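You operate a simulated robot arm through the tools that you are given. There is no shell and no other tool. Be economical: measure what you need, move in short steps, check, and stop when the job is done.

The job below is to be done with a simulated robot arm. You get a single attempt, and the scene is never put back.

Task
Open the upper drawer of the brown bench, take the green die and leave it in the inside of the upper bench drawer and shut the drawer again. Lift the lid of the green bin open. The order is free.

The check looks at the end state, three seconds after you hand in, the way a careful person would. Anything else that was tipped, shoved, dropped, spilled or broken makes it a failure. Lids that push on must go on centred and level and be pressed home; caps that screw on are set level and turned clockwise until they are tight.

Robot
A 7-joint arm with a two-finger parallel gripper on a trunk, on a base that drives. Base frame: it is fixed to the floor where the robot stands at the start and does not move with it; the origin is under the middle of the robot, x ahead of it, y to its left, z up. Units: mm, rad, N and s.
With the tool pointing down near the work surface it reaches from about 360 to 800 mm from the robot's upright axis, wherever it stands. Its first joint turns from -0.297 to 2.199 rad. Places, roughly: green die [1250, -750, 750]; inside of the upper bench drawer [900, 0, 600]; lid of the green bin [-7300, -4700, 500]; upper drawer of the brown bench [900, 0, 700]. Payload 1.57 kg.
The TCP is the grasp point between the finger pads, 30 mm short of the fingertips. In the tool frame z runs along the fingers and y along their closing line. Largest opening 80 mm; finger width 17, thickness 12; the body of the gripper, 40 by 82 mm, starts 80 mm behind the TCP.
Orientation is that of the tool frame in the base frame, as a unit quaternion [w, x, y, z]. With the fingers straight down and closing along the base's y, the tool's x points along the base's -x, its y along +y and its z along -z.

Tools
- The arm moves only by the tool jog_arm. Its argument "targets" is a list of rows, each a list of 3 entries, a list of its own where there are three numbers: the turn, a rotation vector about the tool's x, y, z in rad, then the shift along the tool's x, y, z in mm, then the gripper command, from -1 (fully open) to 1 (shut), values between in proportion. In form: [[[rx, ry, rz], [tx, ty, tz], gripper], ...]. A call has 1 to 12 rows; each row is the pose to reach, as a shift and turn from the pose commanded when the call began, along the tool's axes at that moment. Each row takes 0.2 s and may step no farther than 50 mm and 0.15 rad from the row before; otherwise, or with a gripper value out of range, the whole call is refused. A pose out of reach is approached as far as the arm can. The call stops where the force on the tool passes 40 N (or 10 N more than at its start, if that is more) or the arm is blocked; 0.2 s more then pass. Each finger travels about 45 mm/s and halts on what it meets, pressing with about 42 N; the grip force reading is that of the motor and also rises with nothing between the fingers. The clock runs only during rows and for 0.2 s after the last one: add rows that repeat a pose to give the fingers time. The reply holds the time, the measured pose of the TCP, the force on the tool along the base axes, the opening and the grip force, in the units named above and with some noise, with the torque about the TCP (base axes, N m) and any sound that the robot's microphone picked up.
- Cameras (640 x 400 px; columns grow to the right, rows downward): "scene" is now at [10.6, -204.5, 962.9]; the picture's right is [0.28, -0.96, 0.00], its down [-0.17, -0.05, -0.98] and it looks along [0.94, 0.28, -0.18] (base axes); focal length 277 px, centre (320, 200). "wrist" rides on the gripper at [72, -7, -122] in the tool frame; the picture's right is [0.09, 1.00, 0.00], its down [-0.84, 0.08, -0.54] and it looks along [-0.54, 0.05, 0.84] (tool axes); focal length 238 px, centre (320, 200). There is no depth. A picture from a camera that has moved, and an enlarged one, comes with that camera's place and axes in the base frame and with its lens.
- camera(camera): a new picture of that camera. The clock stands still meanwhile.
- slide_trunk(by): slides the trunk up (or, below 0, down) by that many mm; the arm and the scene camera ride with it, the base frame stays. It gives what a move gives, with no picture.
- base_move(legs): drives the robot by 1 to 6 legs, each [ahead, left, turn to the left] in mm, mm and rad, along the robot's own axes; the way and the turn of a leg run together, so that a leg with both is an arc; at most 1500 mm and 3.142 rad a leg. The arm and the cameras ride along, it lands a little off, and it stops where it bumps. It gives what a move gives.
- turn_head(pan, tilt): turns the head with the scene camera to pan (to the left, within 1.902 rad either way) and tilt (down, from -0.506 to 1.204), counted from straight ahead of the robot. It gives what a move gives.
- inspect(camera, box): a new picture of the part [left, top, right, bottom] of that camera's present view, enlarged. The clock stands still meanwhile.
- job_done(): hands the job in; it is judged then, once.

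Work in short steps. Places have to be worked out from the pictures, the camera data and where the tool is seen: move nearer, look again, correct. Check each grasp and each placing, and mend what went wrong. You have 165 turns and 108 pictures in all, those below and enlarged ones among them. Open the gripper and draw the arm clear of the work before you hand the job in, unless the task says otherwise; then end with one line.

The tools are called after "Call:" as a command line: name --argument value ..., lists and objects as JSON in quotes. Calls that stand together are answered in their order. jog_arm: Moves the arm, as the interface text tells. Its arguments: {"type":"object","properties":{"targets":{"type":"array"}},"required":["targets"]} The other tools are called the same way: slide_trunk (by) slides the trunk up or down; base_move (legs) drives the base; turn_head (pan, tilt) turns the head that bears the scene camera; camera (camera) takes a picture; inspect (camera, box) takes an enlarged picture of a part of a camera's view; job_done () hands the job in.

At the start:

```text
time_s: 0.0
tool_pos: [525.1, 24.6, 968.5]
orientation: [0.0, 0.0, 1.0, 0.0]
contact_force: [0.2, 0.2, 0.1]
ft_torque: [-0.01, -0.01, -0.02]
grip_width: 80.0
gripper_force: 0.1
trunk travel left (down, up): [-300.0, 490.0]
robot x, y, heading: [-4.6, -0.2, 0.002]
head pan, tilt: [0.286, 0.18]
```

scene: 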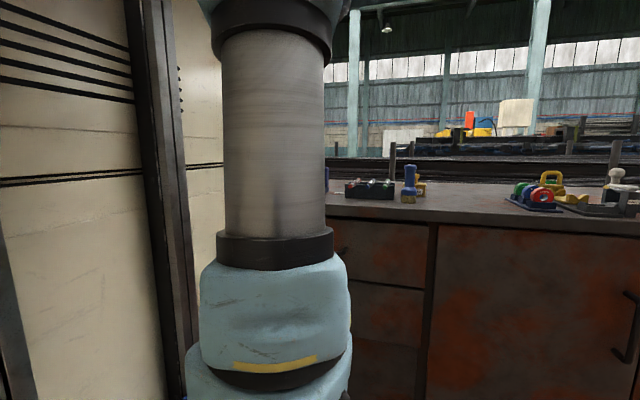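
wrist: 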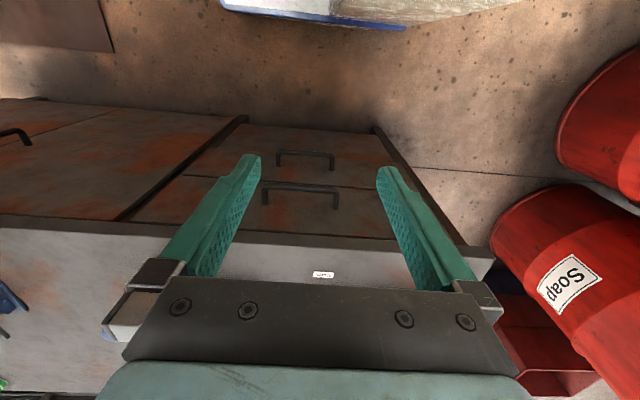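

I'll look at the bench first with the head turned right and down.

Call:
turn_head --pan -0.5 --tilt 0.35

Call:
camera --camera "scene"

Call:
inspect --camera "wrist" --box '[120, 80, 520, 330]'

```text
time_s: 1.1
tool_pos: [524.2, 25.0, 969.7]
orientation: [0.0, 0.001, 1.0, 0.0]
contact_force: [-1.1, 0.1, -0.6]
ft_torque: [0.0, -0.01, -0.02]
grip_width: 80.3
gripper_force: 0.0
trunk travel left (down, up): [-300.0, 490.0]
robot x, y, heading: [1.4, 4.1, 0.004]
head pan, tilt: [-0.499, 0.351]
```

```text
105 pictures are left
camera scene: at [3.1, -275.2, 946.9], right [-0.48, -0.88, 0.0], down [-0.3, 0.16, -0.94], along [0.82, -0.45, -0.34], focal length 277 px, centre (320, 200)
```

scene: 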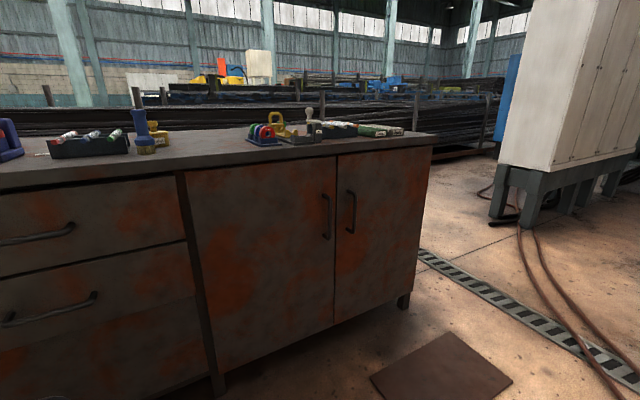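

```text
1.60 times, centred on (320, 205) of wrist
camera zoom: at [453.3, 18.9, 1090.3], right [-0.09, 1.0, 0.0], down [0.84, 0.08, 0.54], along [0.54, 0.05, -0.84], focal length 381 px, centre (320, 192)
```

zoom: 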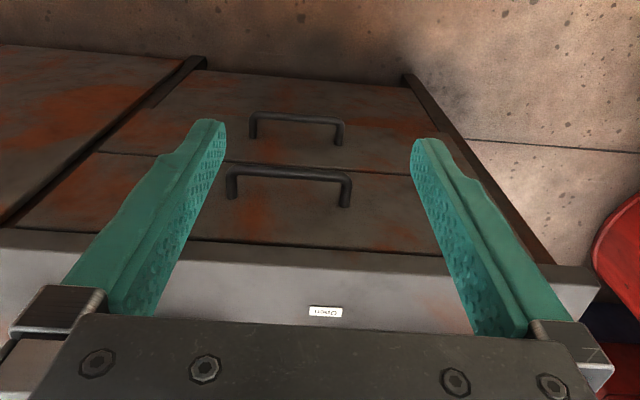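

The bench has several small objects. I zoom in to find the green die.

Call:
inspect --camera "scene" --box '[220, 90, 420, 215]'

Call:
inspect --camera "scene" --box '[0, 80, 200, 205]'

```text
3.20 times, centred on (320, 152) of scene
camera zoom: at [3.1, -275.2, 946.9], right [-0.48, -0.88, 0.0], down [-0.3, 0.16, -0.94], along [0.82, -0.45, -0.34], focal length 887 px, centre (320, 352)
```

zoom: 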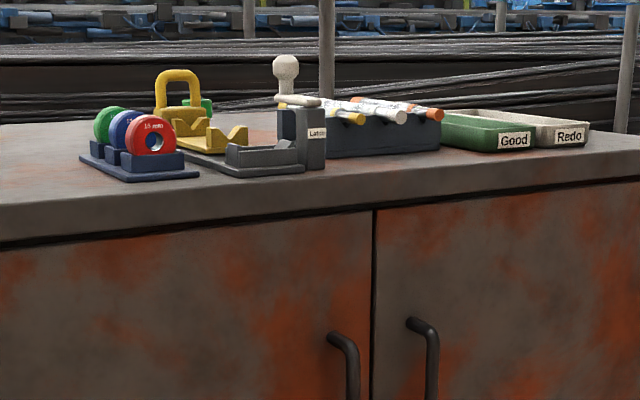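

```text
3.20 times, centred on (100, 142) of scene
camera zoom: at [3.1, -275.2, 946.9], right [-0.48, -0.88, 0.0], down [-0.3, 0.16, -0.94], along [0.82, -0.45, -0.34], focal length 887 px, centre (1024, 384)
```

zoom: 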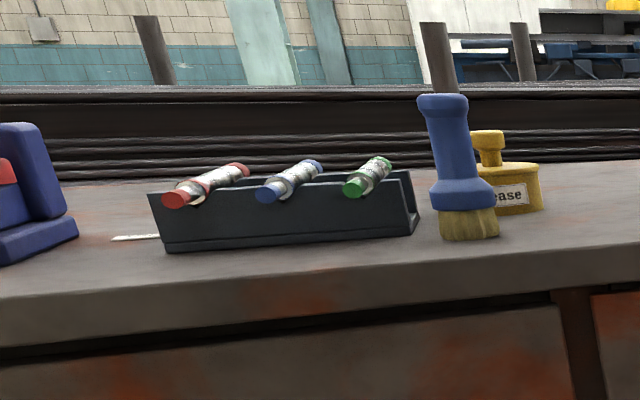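

A green item peeks out behind the padlock, consistent with the die's rough place. I raise the trunk for a better look down.

Call:
slide_trunk --by 400

Call:
turn_head --pan -0.45 --tilt 0.6

Call:
camera --camera "scene"

Call:
inspect --camera "scene" --box '[220, 60, 420, 185]'

```text
time_s: 5.0
tool_pos: [523.9, 24.4, 1368.1]
orientation: [0.0, 0.0, 1.0, -0.001]
contact_force: [0.8, -0.8, 0.4]
ft_torque: [-0.02, 0.04, -0.01]
grip_width: 79.7
gripper_force: 0.0
trunk travel left (down, up): [-700.0, 90.0]
robot x, y, heading: [-1.0, -1.3, 0.003]
head pan, tilt: [-0.499, 0.351]
```

```text
time_s: 5.7
tool_pos: [524.1, 26.1, 1369.0]
orientation: [0.001, 0.0, 1.0, 0.0]
contact_force: [0.5, -0.2, -1.2]
ft_torque: [0.03, 0.01, 0.03]
grip_width: 80.2
gripper_force: 0.1
trunk travel left (down, up): [-700.0, 90.0]
robot x, y, heading: [0.2, 2.8, -0.0]
head pan, tilt: [-0.45, 0.6]
```

```text
101 pictures are left
camera scene: at [0.9, -269.2, 1324.2], right [-0.44, -0.9, 0.0], down [-0.51, 0.25, -0.83], along [0.74, -0.36, -0.56], focal length 277 px, centre (320, 200)
```

scene: 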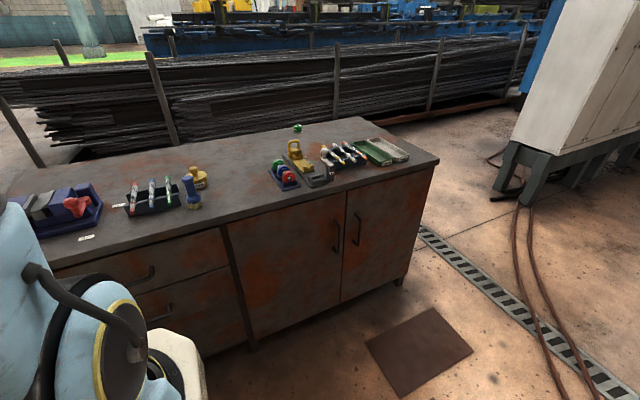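

```text
3.20 times, centred on (320, 122) of scene
camera zoom: at [0.9, -269.2, 1324.2], right [-0.44, -0.9, 0.0], down [-0.51, 0.25, -0.83], along [0.74, -0.36, -0.56], focal length 887 px, centre (320, 448)
```

zoom: 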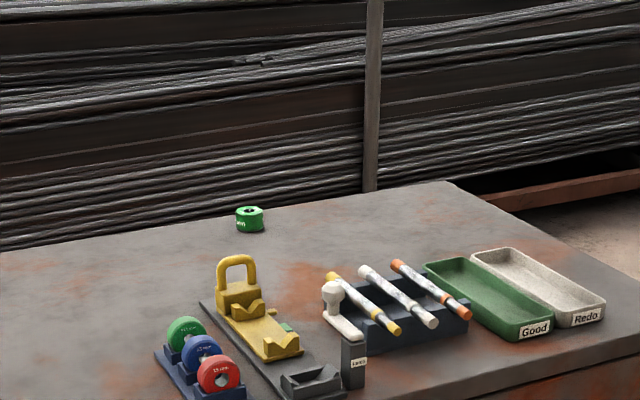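

The green die is a ring at the back of the bench, about (1255,-755). A wrist picture from this higher level gives a baseline for the handle and bench edge.

Call:
camera --camera "wrist"

Call:
inspect --camera "scene" --box '[0, 140, 240, 290]'

```text
99 pictures are left
camera wrist: at [453.3, 18.9, 1490.3], right [-0.09, 1.0, 0.0], down [0.84, 0.08, 0.54], along [0.54, 0.05, -0.84], focal length 238 px, centre (320, 200)
```

wrist: 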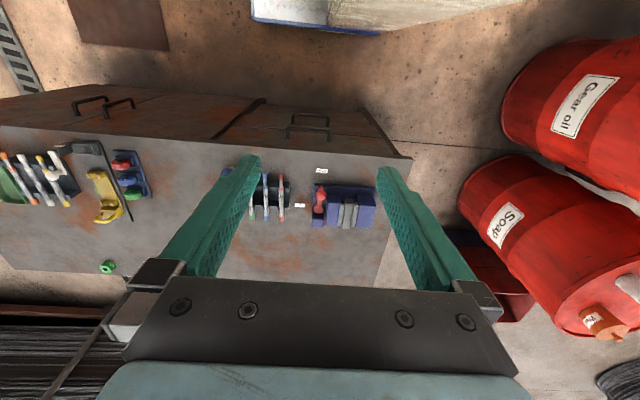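

```text
2.67 times, centred on (120, 215) of scene
camera zoom: at [0.9, -269.2, 1324.2], right [-0.44, -0.9, 0.0], down [-0.51, 0.25, -0.83], along [0.74, -0.36, -0.56], focal length 739 px, centre (853, 160)
```

zoom: 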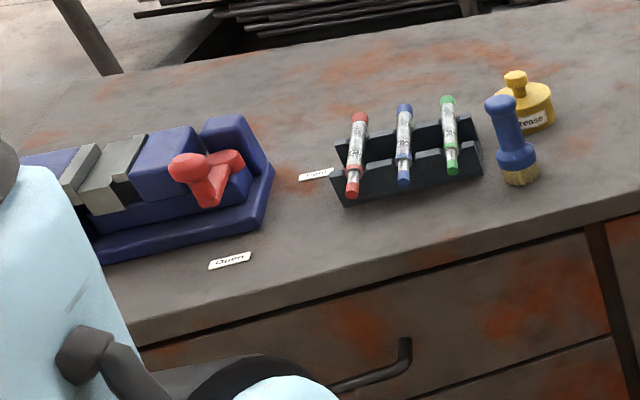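

Triangulated: bench top z≈822, front edge x≈708, upper handle bar ≈(692, 0, 668), about 150 mm wide along y; die ≈(1260,-757,838). I'll pitch the tool to point forward for gripping the handle.

Call:
jog_arm --targets '[[[0, -0.15, 0], [-10, 0, 0], -1], [[0, -0.3, 0], [-20, 0, 0], -1], [[0, -0.45, 0], [-30, 0, 0], -1], [[0, -0.6, 0], [-40, 0, 0], -1], [[0, -0.75, 0], [-50, 0, 0], -1], [[0, -0.9, 0], [-60, 0, 0], -1], [[0, -1.05, 0], [-70, 0, 0], -1], [[0, -1.2, 0], [-80, 0, 0], -1], [[0, -1.35, 0], [-90, 0, 0], -1], [[0, -1.5, 0], [-100, 0, 0], -1], [[0, -1.571, 0], [-110, 0, 0], -1]]'

Call:
jog_arm --targets '[[[0, 0, 0.15], [0, 0, 0], -1], [[0, 0, 0.3], [0, 0, 0], -1], [[0, 0, 0.45], [0, 0, 0], -1], [[0, 0, 0.6], [0, 0, 0], -1], [[0, 0, 0.75], [0, 0, 0], -1], [[0, 0, 0.9], [0, 0, 0], -1], [[0, 0, 1.05], [0, 0, 0], -1], [[0, 0, 1.2], [0, 0, 0], -1], [[0, 0, 1.35], [0, 0, 0], -1], [[0, 0, 1.5], [0, 0, 0], -1], [[0, 0, 1.571], [0, 0, 0], -1]]'

```text
time_s: 7.7
tool_pos: [615.8, 56.9, 1479.0]
orientation: [0.675, 0.033, 0.735, 0.06]
contact_force: [-0.6, 0.2, 0.8]
ft_torque: [0.03, 0.0, 0.01]
grip_width: 80.2
gripper_force: 0.1
trunk travel left (down, up): [-700.0, 90.0]
robot x, y, heading: [0.5, 0.9, -0.001]
head pan, tilt: [-0.45, 0.6]
stopped in row 10: the arm was blocked; the commanded pose is now the measured one
```

```text
time_s: 10.1
tool_pos: [640.7, 52.1, 1509.6]
orientation: [0.425, 0.55, 0.51, 0.507]
contact_force: [-0.1, 1.2, 0.2]
ft_torque: [0.01, 0.02, -0.01]
grip_width: 79.9
gripper_force: 0.0
out of reach, approached as far as the arm can: row 8, 9, 10, 11
trunk travel left (down, up): [-700.0, 90.0]
robot x, y, heading: [1.0, -0.0, -0.001]
head pan, tilt: [-0.45, 0.6]
```

The tool is now nearly horizontal with the fingers closing vertically. I'll back the base by 200 mm, then lower the trunk.

Call:
base_move --legs '[[-200, 0, 0]]'

Call:
slide_trunk --by -600

Call:
camera --camera "wrist"

```text
time_s: 11.8
tool_pos: [435.0, 51.3, 1508.6]
orientation: [0.426, 0.549, 0.509, 0.507]
contact_force: [-0.1, -0.4, -0.4]
ft_torque: [0.0, 0.01, 0.01]
grip_width: 79.7
gripper_force: 0.0
trunk travel left (down, up): [-700.0, 90.0]
robot x, y, heading: [-209.2, -1.0, -0.002]
head pan, tilt: [-0.45, 0.6]
```

```text
refused: -600 is not a number from -400 to 400
```

```text
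97 pictures are left
camera wrist: at [311.7, 118.9, 1526.7], right [0.13, -0.03, 0.99], down [-0.5, -0.87, 0.04], along [0.86, -0.5, -0.12], focal length 238 px, centre (320, 200)
```

wrist: 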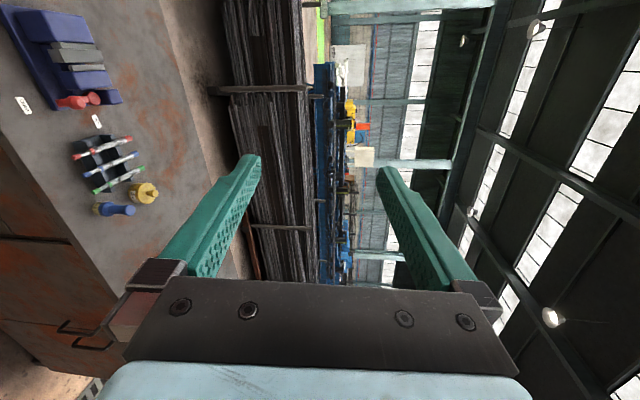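

Lower the trunk in two steps.

Call:
slide_trunk --by -400

Call:
slide_trunk --by -260

Call:
jog_arm --targets '[[[0, 0, 0], [0, -30, 0], -1], [[0, 0, 0], [0, -60, 0], -1], [[0, 0, 0], [0, -90, 0], -1], [[0, 0, 0], [0, -120, 0], -1], [[0, 0, 0], [0, -150, 0], -1]]'

Call:
camera --camera "wrist"

```text
time_s: 13.2
tool_pos: [428.6, 51.5, 1518.3]
orientation: [0.448, 0.514, 0.453, 0.575]
contact_force: [0.0, 0.0, -0.4]
ft_torque: [-0.01, 0.03, -0.01]
grip_width: 80.1
gripper_force: 0.1
trunk travel left (down, up): [-598.0, 192.0]
robot x, y, heading: [-208.7, 1.3, -0.001]
head pan, tilt: [-0.45, 0.6]
stopped: the arm was blocked; the commanded pose is now the measured one
```

```text
time_s: 14.2
tool_pos: [404.2, 29.4, 1553.9]
orientation: [0.473, 0.481, 0.392, 0.626]
contact_force: [0.1, -1.1, -0.7]
ft_torque: [0.0, -0.02, 0.01]
grip_width: 79.9
gripper_force: 0.0
trunk travel left (down, up): [-537.0, 253.0]
robot x, y, heading: [-206.4, -1.8, 0.002]
head pan, tilt: [-0.45, 0.6]
stopped: the arm was blocked; the commanded pose is now the measured one
```

```text
time_s: 15.6
tool_pos: [469.8, 26.2, 1506.8]
orientation: [0.442, 0.489, 0.417, 0.626]
contact_force: [-0.5, 0.4, -0.7]
ft_torque: [0.0, -0.01, 0.02]
grip_width: 80.1
gripper_force: 0.2
out of reach, approached as far as the arm can: row 1, 2, 3, 4, 5
trunk travel left (down, up): [-537.0, 253.0]
robot x, y, heading: [-208.8, 1.8, -0.001]
head pan, tilt: [-0.45, 0.6]
stopped in row 5: the arm was blocked; the commanded pose is now the measured one
```

```text
96 pictures are left
camera wrist: at [341.8, 87.4, 1495.6], right [-0.16, -0.17, 0.97], down [-0.43, -0.87, -0.22], along [0.89, -0.46, 0.06], focal length 238 px, centre (320, 200)
```

wrist: 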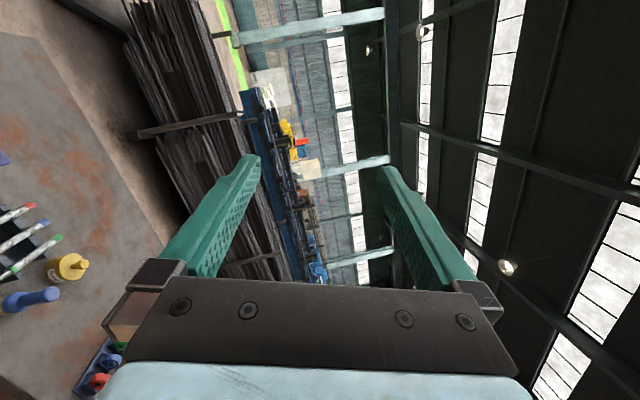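

The arm is being blocked, probably against its own body or a joint limit. I look at it with the scene camera.

Call:
turn_head --pan 0.5 --tilt 0.3

Call:
camera --camera "scene"

```text
time_s: 16.9
tool_pos: [469.3, 27.0, 1505.7]
orientation: [0.443, 0.489, 0.418, 0.625]
contact_force: [-0.1, 0.0, 0.0]
ft_torque: [-0.02, 0.0, -0.01]
grip_width: 80.3
gripper_force: 0.1
trunk travel left (down, up): [-537.0, 253.0]
robot x, y, heading: [-205.0, 2.4, -0.0]
head pan, tilt: [0.499, 0.3]
```

```text
95 pictures are left
camera scene: at [-205.6, -195.3, 1186.0], right [0.48, -0.88, -0.01], down [-0.26, -0.13, -0.96], along [0.84, 0.46, -0.29], focal length 277 px, centre (320, 200)
```

scene: 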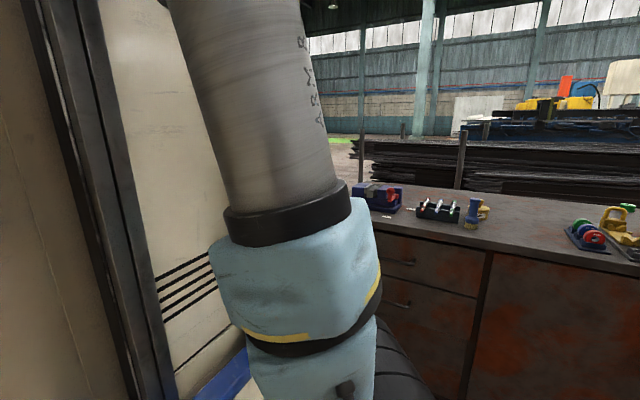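

Call:
turn_head --pan 0.6 --tilt 1.1

Call:
camera --camera "scene"

Call:
turn_head --pan 0.7 --tilt -0.45

Call:
camera --camera "scene"

```text
time_s: 18.0
tool_pos: [470.5, 26.8, 1504.9]
orientation: [0.442, 0.489, 0.418, 0.625]
contact_force: [-1.1, 0.4, 0.3]
ft_torque: [-0.04, -0.05, 0.0]
grip_width: 80.2
gripper_force: 0.2
trunk travel left (down, up): [-537.0, 253.0]
robot x, y, heading: [-206.2, 1.0, 0.001]
head pan, tilt: [0.6, 1.1]
```

```text
94 pictures are left
camera scene: at [-235.0, -203.5, 1120.0], right [0.56, -0.83, -0.01], down [-0.73, -0.5, -0.46], along [0.38, 0.26, -0.89], focal length 277 px, centre (320, 200)
```

scene: 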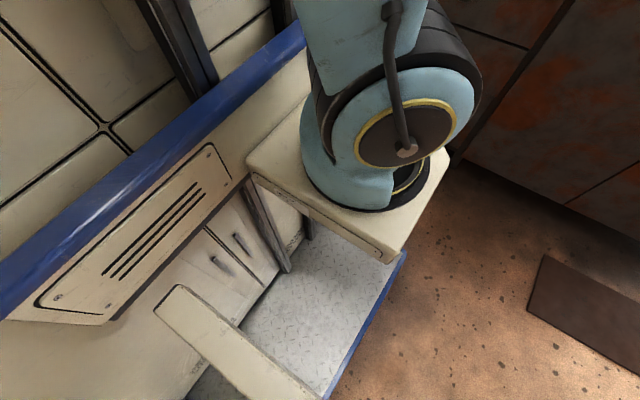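

```text
time_s: 19.6
tool_pos: [472.0, 26.2, 1506.2]
orientation: [0.442, 0.489, 0.417, 0.626]
contact_force: [-0.3, -0.8, 0.0]
ft_torque: [-0.05, -0.03, 0.0]
grip_width: 79.9
gripper_force: 0.1
trunk travel left (down, up): [-537.0, 253.0]
robot x, y, heading: [-208.8, -0.1, -0.001]
head pan, tilt: [0.7, -0.45]
```

```text
93 pictures are left
camera scene: at [-233.3, -195.0, 1250.9], right [0.64, -0.77, -0.01], down [0.33, 0.29, -0.9], along [0.69, 0.57, 0.44], focal length 277 px, centre (320, 200)
```

scene: 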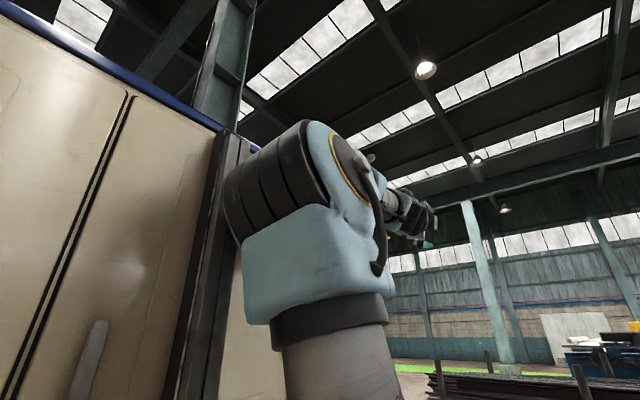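

The white cabinet is the robot's own body; the elbow leaned into it. Lowering the tool relative to the shoulder and extending should free it, so I move forward and down while levelling the tool.

Call:
jog_arm --targets '[[[0, 0, 0], [-13, -15, 50], -1], [[0, 0, 0], [-13, -15, 98], -1], [[0, 0, -0.05], [-23, -53, 91], -1], [[0.03, -0.02, -0.1], [-33, -91, 84], -1], [[0.06, -0.04, -0.15], [-43, -129, 77], -1], [[0.09, -0.06, -0.2], [-53, -167, 70], -1], [[0.12, -0.09, -0.25], [-63, -205, 63], -1], [[0.16, -0.11, -0.252], [-74, -243, 56], -1], [[0.16, -0.11, -0.252], [-84, -281, 49], -1]]'

```text
refused: row 1 steps farther than a row can; nothing moved
```

Call:
jog_arm --targets '[[[0, 0, 0], [-7, -8, 47], -1], [[0, 0, 0], [-13, -15, 94], -1], [[0, 0, -0.05], [-23, -53, 91], -1], [[0.03, -0.02, -0.1], [-33, -91, 84], -1], [[0.06, -0.04, -0.15], [-43, -129, 77], -1], [[0.09, -0.06, -0.2], [-53, -167, 70], -1], [[0.12, -0.09, -0.25], [-63, -205, 63], -1], [[0.16, -0.11, -0.252], [-74, -243, 56], -1], [[0.16, -0.11, -0.252], [-84, -281, 49], -1]]'

```text
time_s: 21.8
tool_pos: [561.8, 6.0, 1244.8]
orientation: [0.482, 0.514, 0.475, 0.527]
contact_force: [-0.9, -0.4, 1.4]
ft_torque: [-0.02, -0.02, 0.02]
grip_width: 80.0
gripper_force: 0.0
trunk travel left (down, up): [-537.0, 253.0]
robot x, y, heading: [-205.4, -0.6, -0.002]
head pan, tilt: [0.7, -0.45]
stopped in row 9: the arm was blocked; the commanded pose is now the measured one
```

Call:
slide_trunk --by -300

Call:
slide_trunk --by -235

Call:
camera --camera "wrist"

```text
time_s: 24.8
tool_pos: [565.8, 6.7, 946.8]
orientation: [0.478, 0.516, 0.474, 0.529]
contact_force: [0.4, -0.4, -0.3]
ft_torque: [0.0, 0.03, -0.04]
grip_width: 80.1
gripper_force: 0.0
trunk travel left (down, up): [-237.0, 553.0]
robot x, y, heading: [-204.9, 3.2, -0.005]
head pan, tilt: [0.7, -0.45]
```

```text
time_s: 27.3
tool_pos: [565.0, 7.0, 711.6]
orientation: [0.478, 0.518, 0.472, 0.53]
contact_force: [-1.1, -0.7, 0.2]
ft_torque: [0.01, 0.02, 0.01]
grip_width: 80.0
gripper_force: 0.1
trunk travel left (down, up): [-2.0, 788.0]
robot x, y, heading: [-207.1, 0.9, -0.003]
head pan, tilt: [0.7, -0.45]
```

```text
92 pictures are left
camera wrist: at [443.6, 79.3, 710.3], right [-0.02, -0.01, 1.0], down [-0.54, -0.84, -0.01], along [0.84, -0.54, 0.01], focal length 238 px, centre (320, 200)
```

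wrist: 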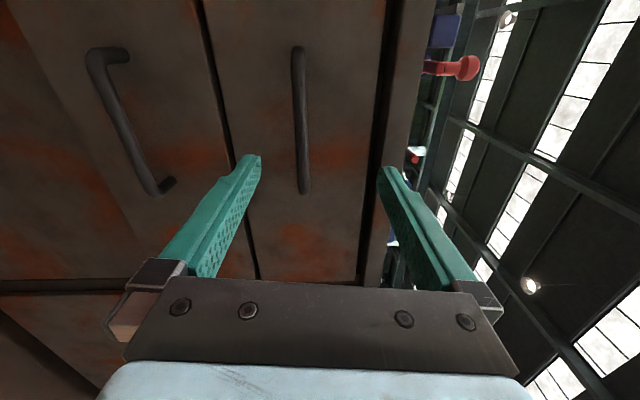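

The handle bar is at about x≈684, z≈693, y −69…79. I lower the TCP by 18 mm and drive forward 80 mm.

Call:
jog_arm --targets '[[[0, 0, 0], [0, -18, 0], -1], [[0, 0, 0], [0, -18, 0], -1]]'

Call:
base_move --legs '[[80, 0, 0]]'

Call:
camera --camera "wrist"

```text
time_s: 28.1
tool_pos: [562.8, 3.8, 702.7]
orientation: [0.471, 0.523, 0.463, 0.54]
contact_force: [-0.2, -0.6, 0.3]
ft_torque: [-0.03, -0.02, -0.01]
grip_width: 79.8
gripper_force: 0.1
trunk travel left (down, up): [-2.0, 788.0]
robot x, y, heading: [-207.9, -1.9, -0.001]
head pan, tilt: [0.7, -0.45]
stopped in row 2: the arm was blocked; the commanded pose is now the measured one
```

```text
time_s: 29.1
tool_pos: [643.1, 4.7, 702.6]
orientation: [0.469, 0.522, 0.465, 0.539]
contact_force: [-0.3, 0.1, 0.1]
ft_torque: [0.02, -0.02, 0.04]
grip_width: 80.3
gripper_force: 0.1
trunk travel left (down, up): [-2.0, 788.0]
robot x, y, heading: [-129.2, 1.0, -0.003]
head pan, tilt: [0.7, -0.45]
```

```text
91 pictures are left
camera wrist: at [521.8, 77.5, 701.5], right [-0.02, -0.04, 1.0], down [-0.53, -0.85, -0.04], along [0.85, -0.53, 0.0], focal length 238 px, centre (320, 200)
```

wrist: 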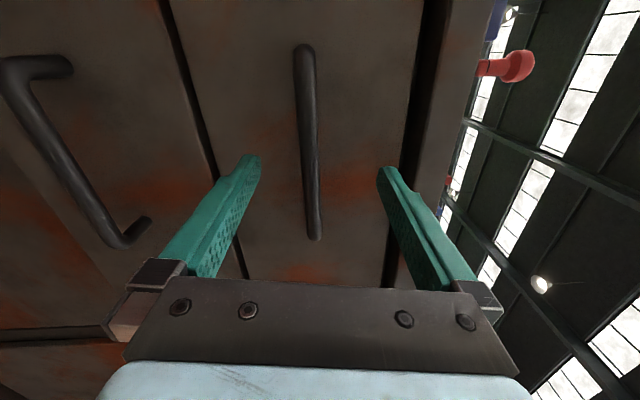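

Fingers straddle the bar (x≈688). I drive another 38 mm forward and then close.

Call:
base_move --legs '[[38, 0, 0]]'

Call:
jog_arm --targets '[[[0, 0, 0], [0, 0, 0], 0], [[0, 0, 0], [0, 0, 0], 0.5], [[0, 0, 0], [0, 0, 0], 1], [[0, 0, 0], [0, 0, 0], 1], [[0, 0, 0], [0, 0, 0], 1], [[0, 0, 0], [0, 0, 0], 1]]'

Call:
camera --camera "wrist"

```text
time_s: 30.0
tool_pos: [681.3, 5.1, 704.6]
orientation: [0.47, 0.523, 0.463, 0.54]
contact_force: [-0.9, -0.3, 0.1]
ft_torque: [0.03, -0.01, 0.04]
grip_width: 79.9
gripper_force: 0.1
trunk travel left (down, up): [-2.0, 788.0]
robot x, y, heading: [-88.7, -2.1, -0.003]
head pan, tilt: [0.7, -0.45]
```

```text
time_s: 31.4
tool_pos: [680.8, 5.2, 696.0]
orientation: [0.465, 0.526, 0.469, 0.535]
contact_force: [0.4, 2.7, -15.9]
ft_torque: [-0.64, 0.03, 0.31]
grip_width: 15.7
gripper_force: 29.3
trunk travel left (down, up): [-2.0, 788.0]
robot x, y, heading: [-87.6, 1.5, 0.001]
head pan, tilt: [0.7, -0.45]
stopped in row 6: the force on the tool passed its limit at 43 N (the readings are from after the stop); the commanded pose is now the measured one
```

```text
90 pictures are left
camera wrist: at [559.1, 77.3, 697.5], right [-0.01, -0.04, 1.0], down [-0.53, -0.85, -0.03], along [0.85, -0.53, -0.01], focal length 238 px, centre (320, 200)
```

wrist: 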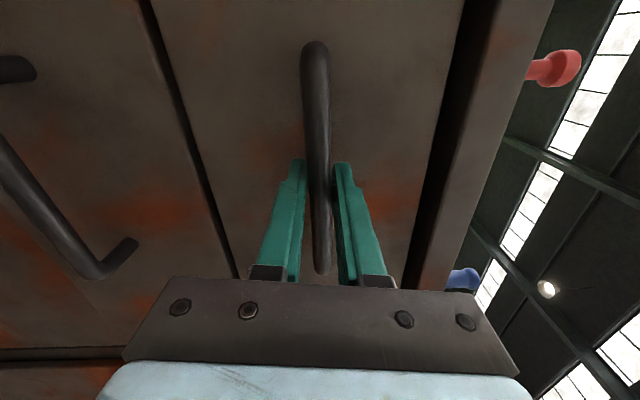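

The bar is held (15.7 mm). I pull by driving the base back a bit and check.

Call:
base_move --legs '[[-60, 0, 0]]'

Call:
camera --camera "wrist"

```text
time_s: 32.3
tool_pos: [620.0, 5.2, 695.6]
orientation: [0.465, 0.526, 0.468, 0.537]
contact_force: [1.8, 3.3, -30.4]
ft_torque: [-0.6, 0.04, 0.05]
grip_width: 16.0
gripper_force: 31.5
trunk travel left (down, up): [-2.0, 788.0]
robot x, y, heading: [-148.6, 0.4, 0.002]
head pan, tilt: [0.7, -0.45]
```

```text
89 pictures are left
camera wrist: at [498.9, 77.0, 697.7], right [-0.01, -0.04, 1.0], down [-0.53, -0.85, -0.03], along [0.85, -0.53, -0.01], focal length 238 px, centre (320, 200)
```

wrist: 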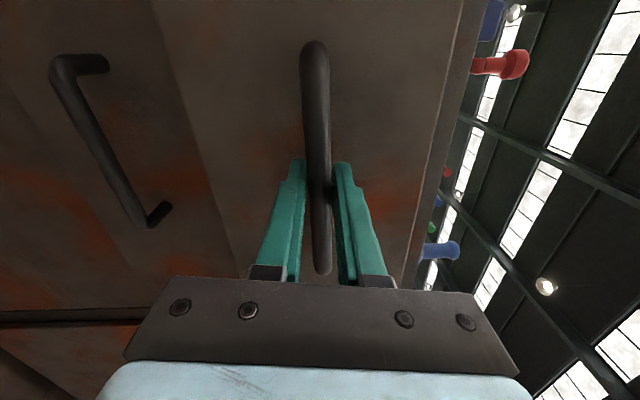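

The drawer follows. I pull it another 200 mm.

Call:
base_move --legs '[[-200, 0, 0]]'

Call:
camera --camera "wrist"

```text
time_s: 33.9
tool_pos: [420.4, 4.2, 696.0]
orientation: [0.465, 0.528, 0.468, 0.535]
contact_force: [-2.9, -0.6, -21.0]
ft_torque: [-0.58, 0.05, -0.01]
grip_width: 15.6
gripper_force: 31.1
trunk travel left (down, up): [-2.0, 788.0]
robot x, y, heading: [-349.5, 2.6, -0.0]
head pan, tilt: [0.7, -0.45]
```

```text
88 pictures are left
camera wrist: at [298.9, 76.2, 697.8], right [0.0, -0.04, 1.0], down [-0.53, -0.84, -0.03], along [0.85, -0.53, -0.02], focal length 238 px, centre (320, 200)
```

wrist: 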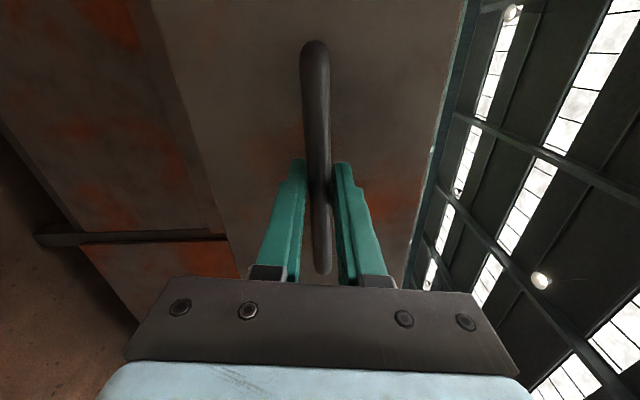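

The drawer is open by ~260 mm. I release the handle and back off.

Call:
jog_arm --targets '[[[0, 0, 0], [0, 0, 0], 0], [[0, 0, 0], [0, 0, 0], -0.5], [[0, 0, 0], [0, 0, 0], -1], [[0, 0, 0], [0, 0, 0], -1], [[0, 0, 0], [0, 0, 0], -1]]'

Call:
base_move --legs '[[-200, 0, 0]]'

Call:
slide_trunk --by 400

Call:
turn_head --pan -0.1 --tilt 0.4

Call:
camera --camera "scene"

```text
time_s: 35.1
tool_pos: [420.4, 3.4, 697.3]
orientation: [0.466, 0.528, 0.468, 0.535]
contact_force: [-0.4, 0.2, 0.0]
ft_torque: [0.01, -0.01, -0.02]
grip_width: 80.2
gripper_force: 0.1
trunk travel left (down, up): [-2.0, 788.0]
robot x, y, heading: [-348.0, 5.1, -0.007]
head pan, tilt: [0.7, -0.45]
```

```text
time_s: 36.7
tool_pos: [221.2, 8.2, 697.4]
orientation: [0.465, 0.526, 0.469, 0.536]
contact_force: [-0.8, 0.5, 0.0]
ft_torque: [0.03, -0.02, 0.01]
grip_width: 80.0
gripper_force: 0.0
trunk travel left (down, up): [-2.0, 788.0]
robot x, y, heading: [-543.0, -0.0, -0.0]
head pan, tilt: [0.7, -0.45]
```

```text
time_s: 40.5
tool_pos: [221.3, 5.3, 1097.0]
orientation: [0.465, 0.528, 0.468, 0.535]
contact_force: [1.2, 0.6, -0.2]
ft_torque: [-0.01, 0.02, 0.0]
grip_width: 80.0
gripper_force: 0.0
trunk travel left (down, up): [-402.0, 388.0]
robot x, y, heading: [-545.7, -0.3, 0.002]
head pan, tilt: [0.7, -0.45]
```

```text
time_s: 41.7
tool_pos: [222.4, 7.4, 1097.6]
orientation: [0.465, 0.527, 0.468, 0.535]
contact_force: [-0.5, -0.2, 0.0]
ft_torque: [-0.02, 0.03, 0.01]
grip_width: 79.8
gripper_force: 0.0
trunk travel left (down, up): [-402.0, 388.0]
robot x, y, heading: [-547.6, 0.8, 0.003]
head pan, tilt: [-0.099, 0.4]
```

```text
87 pictures are left
camera scene: at [-532.9, -239.7, 1043.8], right [-0.1, -1.0, 0.0], down [-0.39, 0.04, -0.92], along [0.92, -0.09, -0.39], focal length 277 px, centre (320, 200)
```

scene: 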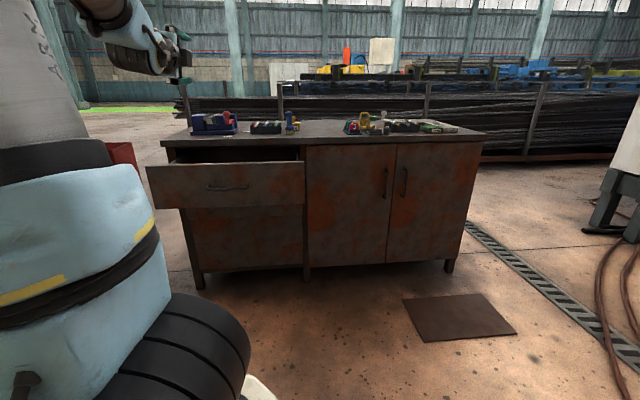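

The drawer is well open. To plan where to stand, I check what the white cabinet on the left is (robot or environment).

Call:
turn_head --pan 1.5 --tilt 0.4

Call:
camera --camera "scene"

Call:
turn_head --pan -1.3 --tilt 0.4

Call:
camera --camera "scene"

```text
time_s: 43.4
tool_pos: [221.4, 6.3, 1097.4]
orientation: [0.465, 0.526, 0.469, 0.536]
contact_force: [0.8, -0.9, -0.7]
ft_torque: [0.0, 0.01, -0.02]
grip_width: 79.9
gripper_force: 0.0
trunk travel left (down, up): [-402.0, 388.0]
robot x, y, heading: [-544.2, 2.6, 0.004]
head pan, tilt: [1.499, 0.4]
```

```text
86 pictures are left
camera scene: at [-618.5, -138.3, 1043.7], right [1.0, -0.07, 0.0], down [-0.03, -0.39, -0.92], along [0.07, 0.92, -0.39], focal length 277 px, centre (320, 200)
```

scene: 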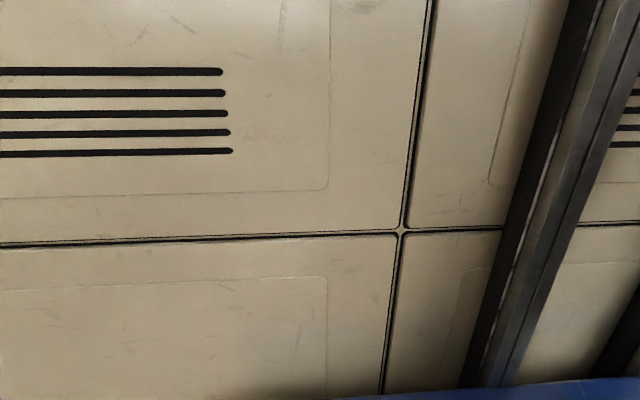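

```text
time_s: 45.8
tool_pos: [221.6, 6.0, 1096.9]
orientation: [0.465, 0.527, 0.469, 0.536]
contact_force: [0.0, -0.1, 1.0]
ft_torque: [0.01, -0.02, -0.02]
grip_width: 80.0
gripper_force: 0.2
trunk travel left (down, up): [-402.0, 388.0]
robot x, y, heading: [-549.6, -1.8, 0.004]
head pan, tilt: [-1.3, 0.4]
```

```text
85 pictures are left
camera scene: at [-600.1, -319.9, 1043.7], right [-0.96, -0.27, 0.0], down [-0.1, 0.38, -0.92], along [0.25, -0.89, -0.39], focal length 277 px, centre (320, 200)
```

scene: 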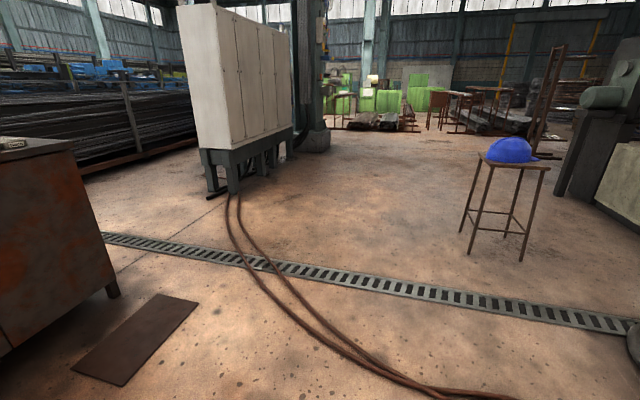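

The cabinet belongs to the robot; its platform is about ±335 mm. I'll bring the tool back to pointing down (roll back, then pitch), then drive round to the right end of the bench.

Call:
jog_arm --targets '[[[0, 0, -0.15], [0, 0, 0], -1], [[0, 0, -0.3], [0, 0, 0], -1], [[0, 0, -0.45], [0, 0, 0], -1], [[0, 0, -0.6], [0, 0, 0], -1], [[0, 0, -0.75], [0, 0, 0], -1], [[0, 0, -0.9], [0, 0, 0], -1], [[0, 0, -1.05], [0, 0, 0], -1], [[0, 0, -1.2], [0, 0, 0], -1], [[0, 0, -1.35], [0, 0, 0], -1], [[0, 0, -1.5], [0, 0, 0], -1], [[0, 0, -1.65], [0, 0, 0], -1]]'

Call:
jog_arm --targets '[[[0, 0.15, 0], [0, 0, -10], -1], [[0, 0.3, 0], [0, 0, -20], -1], [[0, 0.45, 0], [0, 0, -30], -1], [[0, 0.6, 0], [0, 0, -40], -1], [[0, 0.75, 0], [0, 0, -50], -1], [[0, 0.9, 0], [0, 0, -60], -1], [[0, 1.05, 0], [0, 0, -70], -1], [[0, 1.2, 0], [0, 0, -80], -1], [[0, 1.35, 0], [0, 0, -90], -1], [[0, 1.5, 0], [0, 0, -100], -1], [[0, 1.571, 0], [0, 0, -110], -1]]'

```text
time_s: 48.4
tool_pos: [221.6, -33.0, 1105.8]
orientation: [0.709, 0.05, 0.702, 0.046]
contact_force: [0.5, -0.3, 0.6]
ft_torque: [-0.02, 0.0, 0.0]
grip_width: 80.0
gripper_force: 0.0
trunk travel left (down, up): [-402.0, 388.0]
robot x, y, heading: [-546.2, 3.6, -0.0]
head pan, tilt: [-1.3, 0.4]
stopped in row 11: the arm was blocked; the commanded pose is now the measured one
```

```text
time_s: 50.8
tool_pos: [59.0, -23.8, 1100.2]
orientation: [0.011, -0.002, 0.998, 0.066]
contact_force: [0.4, 0.6, -0.8]
ft_torque: [-0.03, -0.03, -0.02]
grip_width: 79.9
gripper_force: 0.2
out of reach, approached as far as the arm can: row 9, 10, 11
trunk travel left (down, up): [-402.0, 388.0]
robot x, y, heading: [-547.6, 1.5, 0.005]
head pan, tilt: [-1.3, 0.4]
```

Tool points down again. Now I drive towards the bench's right end: first strafe right, then turn left to face +y.

Call:
base_move --legs '[[200, -770, 0], [200, -780, 0]]'

Call:
base_move --legs '[[0, 0, 1.571]]'

Call:
turn_head --pan -0.9 --tilt 0.4

Call:
camera --camera "scene"

```text
time_s: 59.0
tool_pos: [470.8, -1560.7, 1098.7]
orientation: [0.01, -0.01, 0.998, 0.065]
contact_force: [0.1, 0.5, -0.1]
ft_torque: [-0.03, -0.02, 0.02]
grip_width: 80.2
gripper_force: 0.1
trunk travel left (down, up): [-402.0, 388.0]
robot x, y, heading: [-135.9, -1545.6, 0.017]
head pan, tilt: [-1.3, 0.4]
```

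```text
time_s: 63.2
tool_pos: [-123.3, -936.8, 1098.3]
orientation: [0.039, 0.712, -0.699, -0.054]
contact_force: [-0.2, 0.1, 0.7]
ft_torque: [0.01, 0.02, 0.0]
grip_width: 80.1
gripper_force: 0.1
trunk travel left (down, up): [-402.0, 388.0]
robot x, y, heading: [-134.6, -1544.6, 1.592]
head pan, tilt: [-1.3, 0.4]
```

```text
time_s: 64.1
tool_pos: [-123.0, -937.6, 1097.8]
orientation: [0.039, 0.713, -0.698, -0.056]
contact_force: [1.0, 1.3, 0.2]
ft_torque: [0.01, 0.03, 0.04]
grip_width: 80.1
gripper_force: 0.0
trunk travel left (down, up): [-402.0, 388.0]
robot x, y, heading: [-132.4, -1542.9, 1.589]
head pan, tilt: [-0.901, 0.4]
```

```text
84 pictures are left
camera scene: at [171.4, -1562.3, 1042.5], right [0.64, -0.77, 0.0], down [-0.3, -0.25, -0.92], along [0.71, 0.58, -0.39], focal length 277 px, centre (320, 200)
```

scene: 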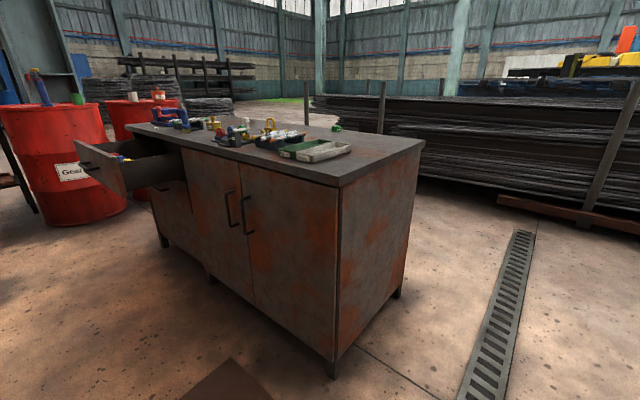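

The bench's right end is at y≈−1180. I square up, back a little, and strafe right along the bench end.

Call:
base_move --legs '[[-80, 0, -0.02], [0, -700, 0], [0, -680, 0]]'

Call:
turn_head --pan 0.1 --tilt 0.5

Call:
camera --camera "scene"

Call:
camera --camera "wrist"

```text
time_s: 72.0
tool_pos: [1277.2, -1001.7, 1100.5]
orientation: [0.039, 0.712, -0.698, -0.057]
contact_force: [-0.3, -0.5, 0.3]
ft_torque: [0.0, -0.01, 0.01]
grip_width: 79.9
gripper_force: 0.0
trunk travel left (down, up): [-402.0, 388.0]
robot x, y, heading: [1259.4, -1607.5, 1.587]
head pan, tilt: [-0.901, 0.4]
```

```text
time_s: 73.3
tool_pos: [1277.5, -1001.4, 1100.5]
orientation: [0.039, 0.713, -0.698, -0.057]
contact_force: [0.7, -0.1, 0.5]
ft_torque: [-0.01, 0.01, 0.0]
grip_width: 80.1
gripper_force: 0.0
trunk travel left (down, up): [-402.0, 388.0]
robot x, y, heading: [1260.6, -1610.6, 1.588]
head pan, tilt: [0.099, 0.499]
```

```text
83 pictures are left
camera scene: at [1487.5, -1595.9, 1034.0], right [0.99, 0.12, 0.0], down [0.05, -0.48, -0.88], along [-0.1, 0.87, -0.48], focal length 277 px, centre (320, 200)
```

scene: 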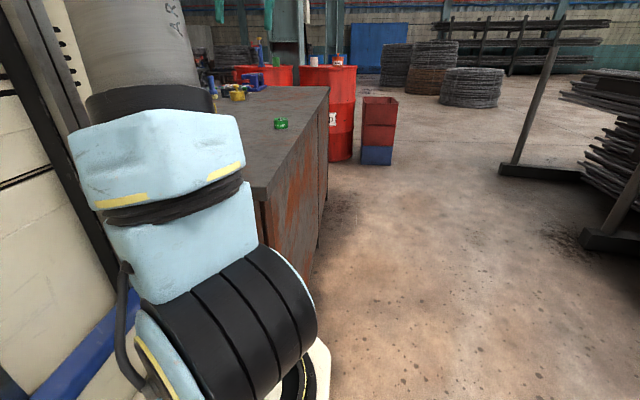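

```text
82 pictures are left
camera wrist: at [1302.5, -1075.5, 1218.2], right [-0.98, -0.11, 0.13], down [-0.02, 0.82, 0.57], along [-0.17, 0.56, -0.81], focal length 238 px, centre (320, 200)
```

wrist: 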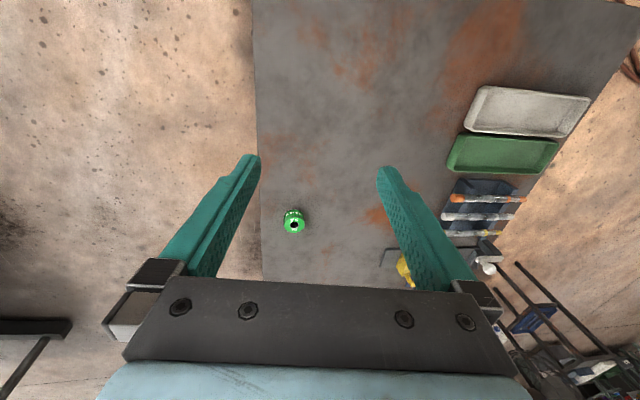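

Die at ≈(1272,−759). I drive 65 mm forward and straighten the tool's tilt.

Call:
base_move --legs '[[65, 0, 0]]'

Call:
jog_arm --targets '[[[0.07, 0.012, 0], [-30, 0, 0], -1], [[0.137, 0.024, 0], [-60, 0, 0], -1], [[0.137, 0.024, 0], [-90, 0, 0], -1], [[0.137, 0.024, 0], [-120, 0, 0], -1]]'

Call:
camera --camera "wrist"

```text
time_s: 74.4
tool_pos: [1278.3, -942.6, 1102.2]
orientation: [0.04, 0.71, -0.7, -0.059]
contact_force: [-0.4, 0.2, 0.5]
ft_torque: [0.03, -0.04, -0.02]
grip_width: 80.0
gripper_force: 0.1
trunk travel left (down, up): [-402.0, 388.0]
robot x, y, heading: [1262.9, -1553.7, 1.585]
head pan, tilt: [0.099, 0.499]
stopped in leg 1: the robot was blocked; the commanded pose is now the measured one
```

```text
time_s: 75.6
tool_pos: [1293.3, -917.0, 1061.0]
orientation: [-0.002, -0.697, 0.717, -0.017]
contact_force: [0.4, -0.1, 0.0]
ft_torque: [-0.02, -0.03, 0.01]
grip_width: 80.1
gripper_force: 0.1
out of reach, approached as far as the arm can: row 1, 2, 3, 4
trunk travel left (down, up): [-402.0, 388.0]
robot x, y, heading: [1260.7, -1552.3, 1.59]
head pan, tilt: [0.099, 0.499]
stopped in row 4: the arm was blocked; the commanded pose is now the measured one
```

```text
81 pictures are left
camera wrist: at [1296.7, -985.4, 1185.1], right [-1.0, -0.06, -0.02], down [-0.06, 0.85, 0.52], along [-0.02, 0.52, -0.86], focal length 238 px, centre (320, 200)
```

wrist: 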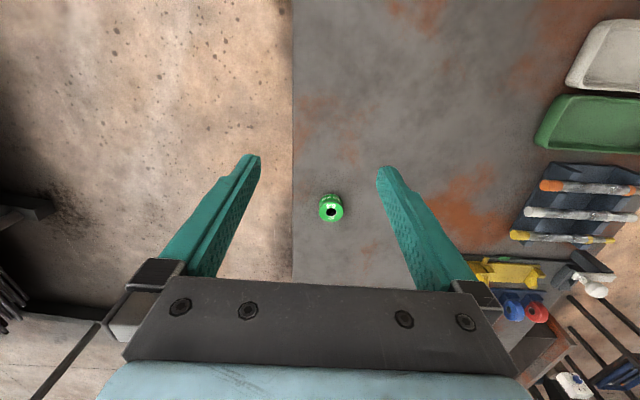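

The arm's reach at this height relative to its shoulder is short; I'll raise the trunk and lower the arm relative to it. First trunk up 250.

Call:
slide_trunk --by 250

Call:
jog_arm --targets '[[[0, 0, 0], [0, 0, 45], -1], [[0, 0, 0], [0, 0, 90], -1], [[0, 0, 0], [0, 0, 135], -1], [[0, 0, 0], [0, 0, 180], -1], [[0, 0, 0], [0, 0, 225], -1], [[0, 0, 0], [0, 0, 270], -1], [[0, 0, 0], [-40, 0, 290], -1], [[0, 0, 0], [-80, 0, 300], -1], [[0, 0, 0], [-120, 0, 300], -1]]'

```text
time_s: 78.2
tool_pos: [1285.6, -915.6, 1310.4]
orientation: [0.0, -0.702, 0.712, -0.017]
contact_force: [0.0, -1.9, -0.6]
ft_torque: [-0.01, 0.0, -0.01]
grip_width: 79.9
gripper_force: 0.0
trunk travel left (down, up): [-652.0, 138.0]
robot x, y, heading: [1262.7, -1548.9, 1.589]
head pan, tilt: [0.099, 0.499]
```

```text
time_s: 80.4
tool_pos: [1307.3, -938.0, 1064.8]
orientation: [0.001, -0.692, 0.721, -0.027]
contact_force: [-0.6, 0.5, 0.4]
ft_torque: [0.0, -0.01, 0.02]
grip_width: 80.1
gripper_force: 0.1
out of reach, approached as far as the arm can: row 5, 6, 7, 8, 9
trunk travel left (down, up): [-652.0, 138.0]
robot x, y, heading: [1261.6, -1550.2, 1.588]
head pan, tilt: [0.099, 0.499]
stopped in row 9: the arm was blocked; the commanded pose is now the measured one
```

The arm may be in an awkward elbow posture. I look at it.

Call:
turn_head --pan 0.5 --tilt 0.0

Call:
camera --camera "scene"

```text
time_s: 81.3
tool_pos: [1307.2, -937.9, 1063.3]
orientation: [0.0, -0.692, 0.721, -0.025]
contact_force: [-0.2, -1.0, 0.1]
ft_torque: [0.02, 0.01, 0.0]
grip_width: 79.9
gripper_force: 0.1
trunk travel left (down, up): [-652.0, 138.0]
robot x, y, heading: [1259.6, -1553.6, 1.586]
head pan, tilt: [0.499, 0.0]
```

```text
80 pictures are left
camera scene: at [1450.9, -1529.0, 1332.0], right [0.87, 0.49, -0.01], down [0.0, -0.02, -1.0], along [-0.49, 0.87, -0.02], focal length 277 px, centre (320, 200)
```

scene: 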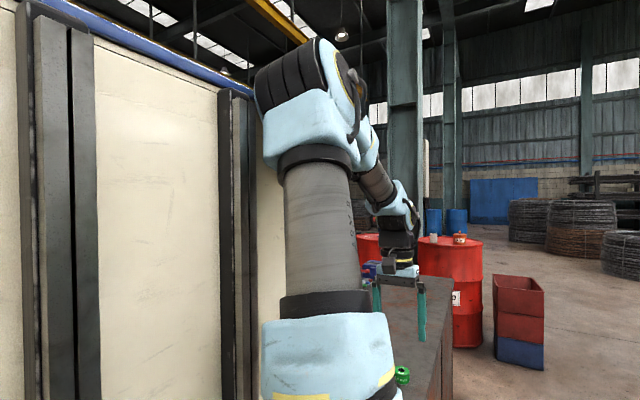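

The elbow leans toward the robot's own cabinet. I try a different tool yaw (the die is round) while extending, to find a freer posture.

Call:
jog_arm --targets '[[[0, 0, 0.15], [0, 0, 0], -1], [[0, 0, 0.3], [0, 0, 0], -1], [[0, 0, 0.45], [0, 0, 0], -1], [[0, 0, 0.6], [0, 0, 0], -1], [[0, 0, 0.6], [-30, 0, 0], -1], [[0, 0, 0.6], [-60, 0, 0], -1], [[0, 0, 0.6], [-90, 0, 0], -1], [[0, 0, 0.6], [-120, 0, 0], -1]]'

Call:
camera --camera "scene"

```text
time_s: 83.3
tool_pos: [1312.5, -930.0, 1093.0]
orientation: [0.012, -0.439, 0.898, -0.032]
contact_force: [-0.8, 0.0, 0.2]
ft_torque: [0.01, -0.04, -0.01]
grip_width: 79.9
gripper_force: 0.1
out of reach, approached as far as the arm can: row 1, 2, 3, 4, 5, 6, 7, 8
trunk travel left (down, up): [-652.0, 138.0]
robot x, y, heading: [1261.7, -1550.8, 1.588]
head pan, tilt: [0.499, 0.0]
stopped in row 8: the arm was blocked; the commanded pose is now the measured one
```

```text
79 pictures are left
camera scene: at [1448.6, -1529.4, 1331.8], right [0.87, 0.49, -0.01], down [0.0, -0.02, -1.0], along [-0.49, 0.87, -0.02], focal length 277 px, centre (320, 200)
```

scene: 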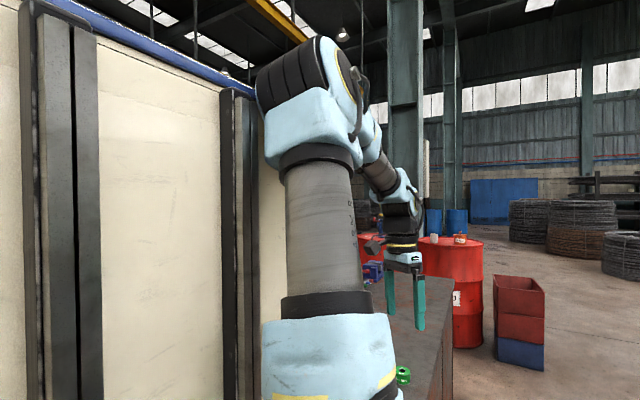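

Call:
jog_arm --targets '[[[0, 0, 0], [18, 24, 0], -1], [[0, 0, 0], [36, 48, 0], -1], [[0, 0, 0], [54, 72, 0], -1], [[0, 0, 0], [72, 96, 0], -1], [[0, 0, 0], [90, 120, 0], -1], [[0, 0, 0], [108, 144, 0], -1], [[0, 0, 0], [126, 168, 0], -1]]'

Call:
jog_arm --targets '[[[0, 0, 0], [-24, 18, 0], -1], [[0, 0, 0], [-48, 36, 0], -1], [[0, 0, 0], [-72, 54, 0], -1], [[0, 0, 0], [-96, 72, 0], -1]]'

Call:
camera --camera "scene"

```text
time_s: 85.1
tool_pos: [1200.5, -966.5, 1118.4]
orientation: [0.003, -0.393, 0.92, -0.016]
contact_force: [-0.3, 0.0, -0.5]
ft_torque: [-0.02, 0.04, -0.01]
grip_width: 80.0
gripper_force: 0.1
out of reach, approached as far as the arm can: row 1, 2, 3, 4, 5, 6, 7
trunk travel left (down, up): [-652.0, 138.0]
robot x, y, heading: [1261.4, -1551.6, 1.587]
head pan, tilt: [0.499, 0.0]
stopped in row 7: the arm was blocked; the commanded pose is now the measured one
```

```text
time_s: 86.1
tool_pos: [1218.4, -953.1, 1143.8]
orientation: [0.005, -0.403, 0.915, -0.011]
contact_force: [-0.1, 0.0, -0.5]
ft_torque: [-0.03, 0.01, 0.0]
grip_width: 80.4
gripper_force: 0.1
out of reach, approached as far as the arm can: row 1, 2, 3, 4
trunk travel left (down, up): [-652.0, 138.0]
robot x, y, heading: [1256.6, -1550.8, 1.591]
head pan, tilt: [0.499, 0.0]
```

```text
78 pictures are left
camera scene: at [1463.6, -1552.1, 1329.2], right [0.87, 0.49, -0.01], down [-0.01, 0.0, -1.0], along [-0.49, 0.87, 0.01], focal length 277 px, centre (320, 200)
```

scene: 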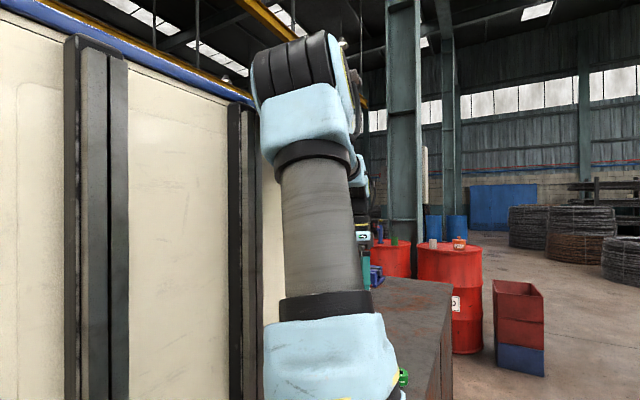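

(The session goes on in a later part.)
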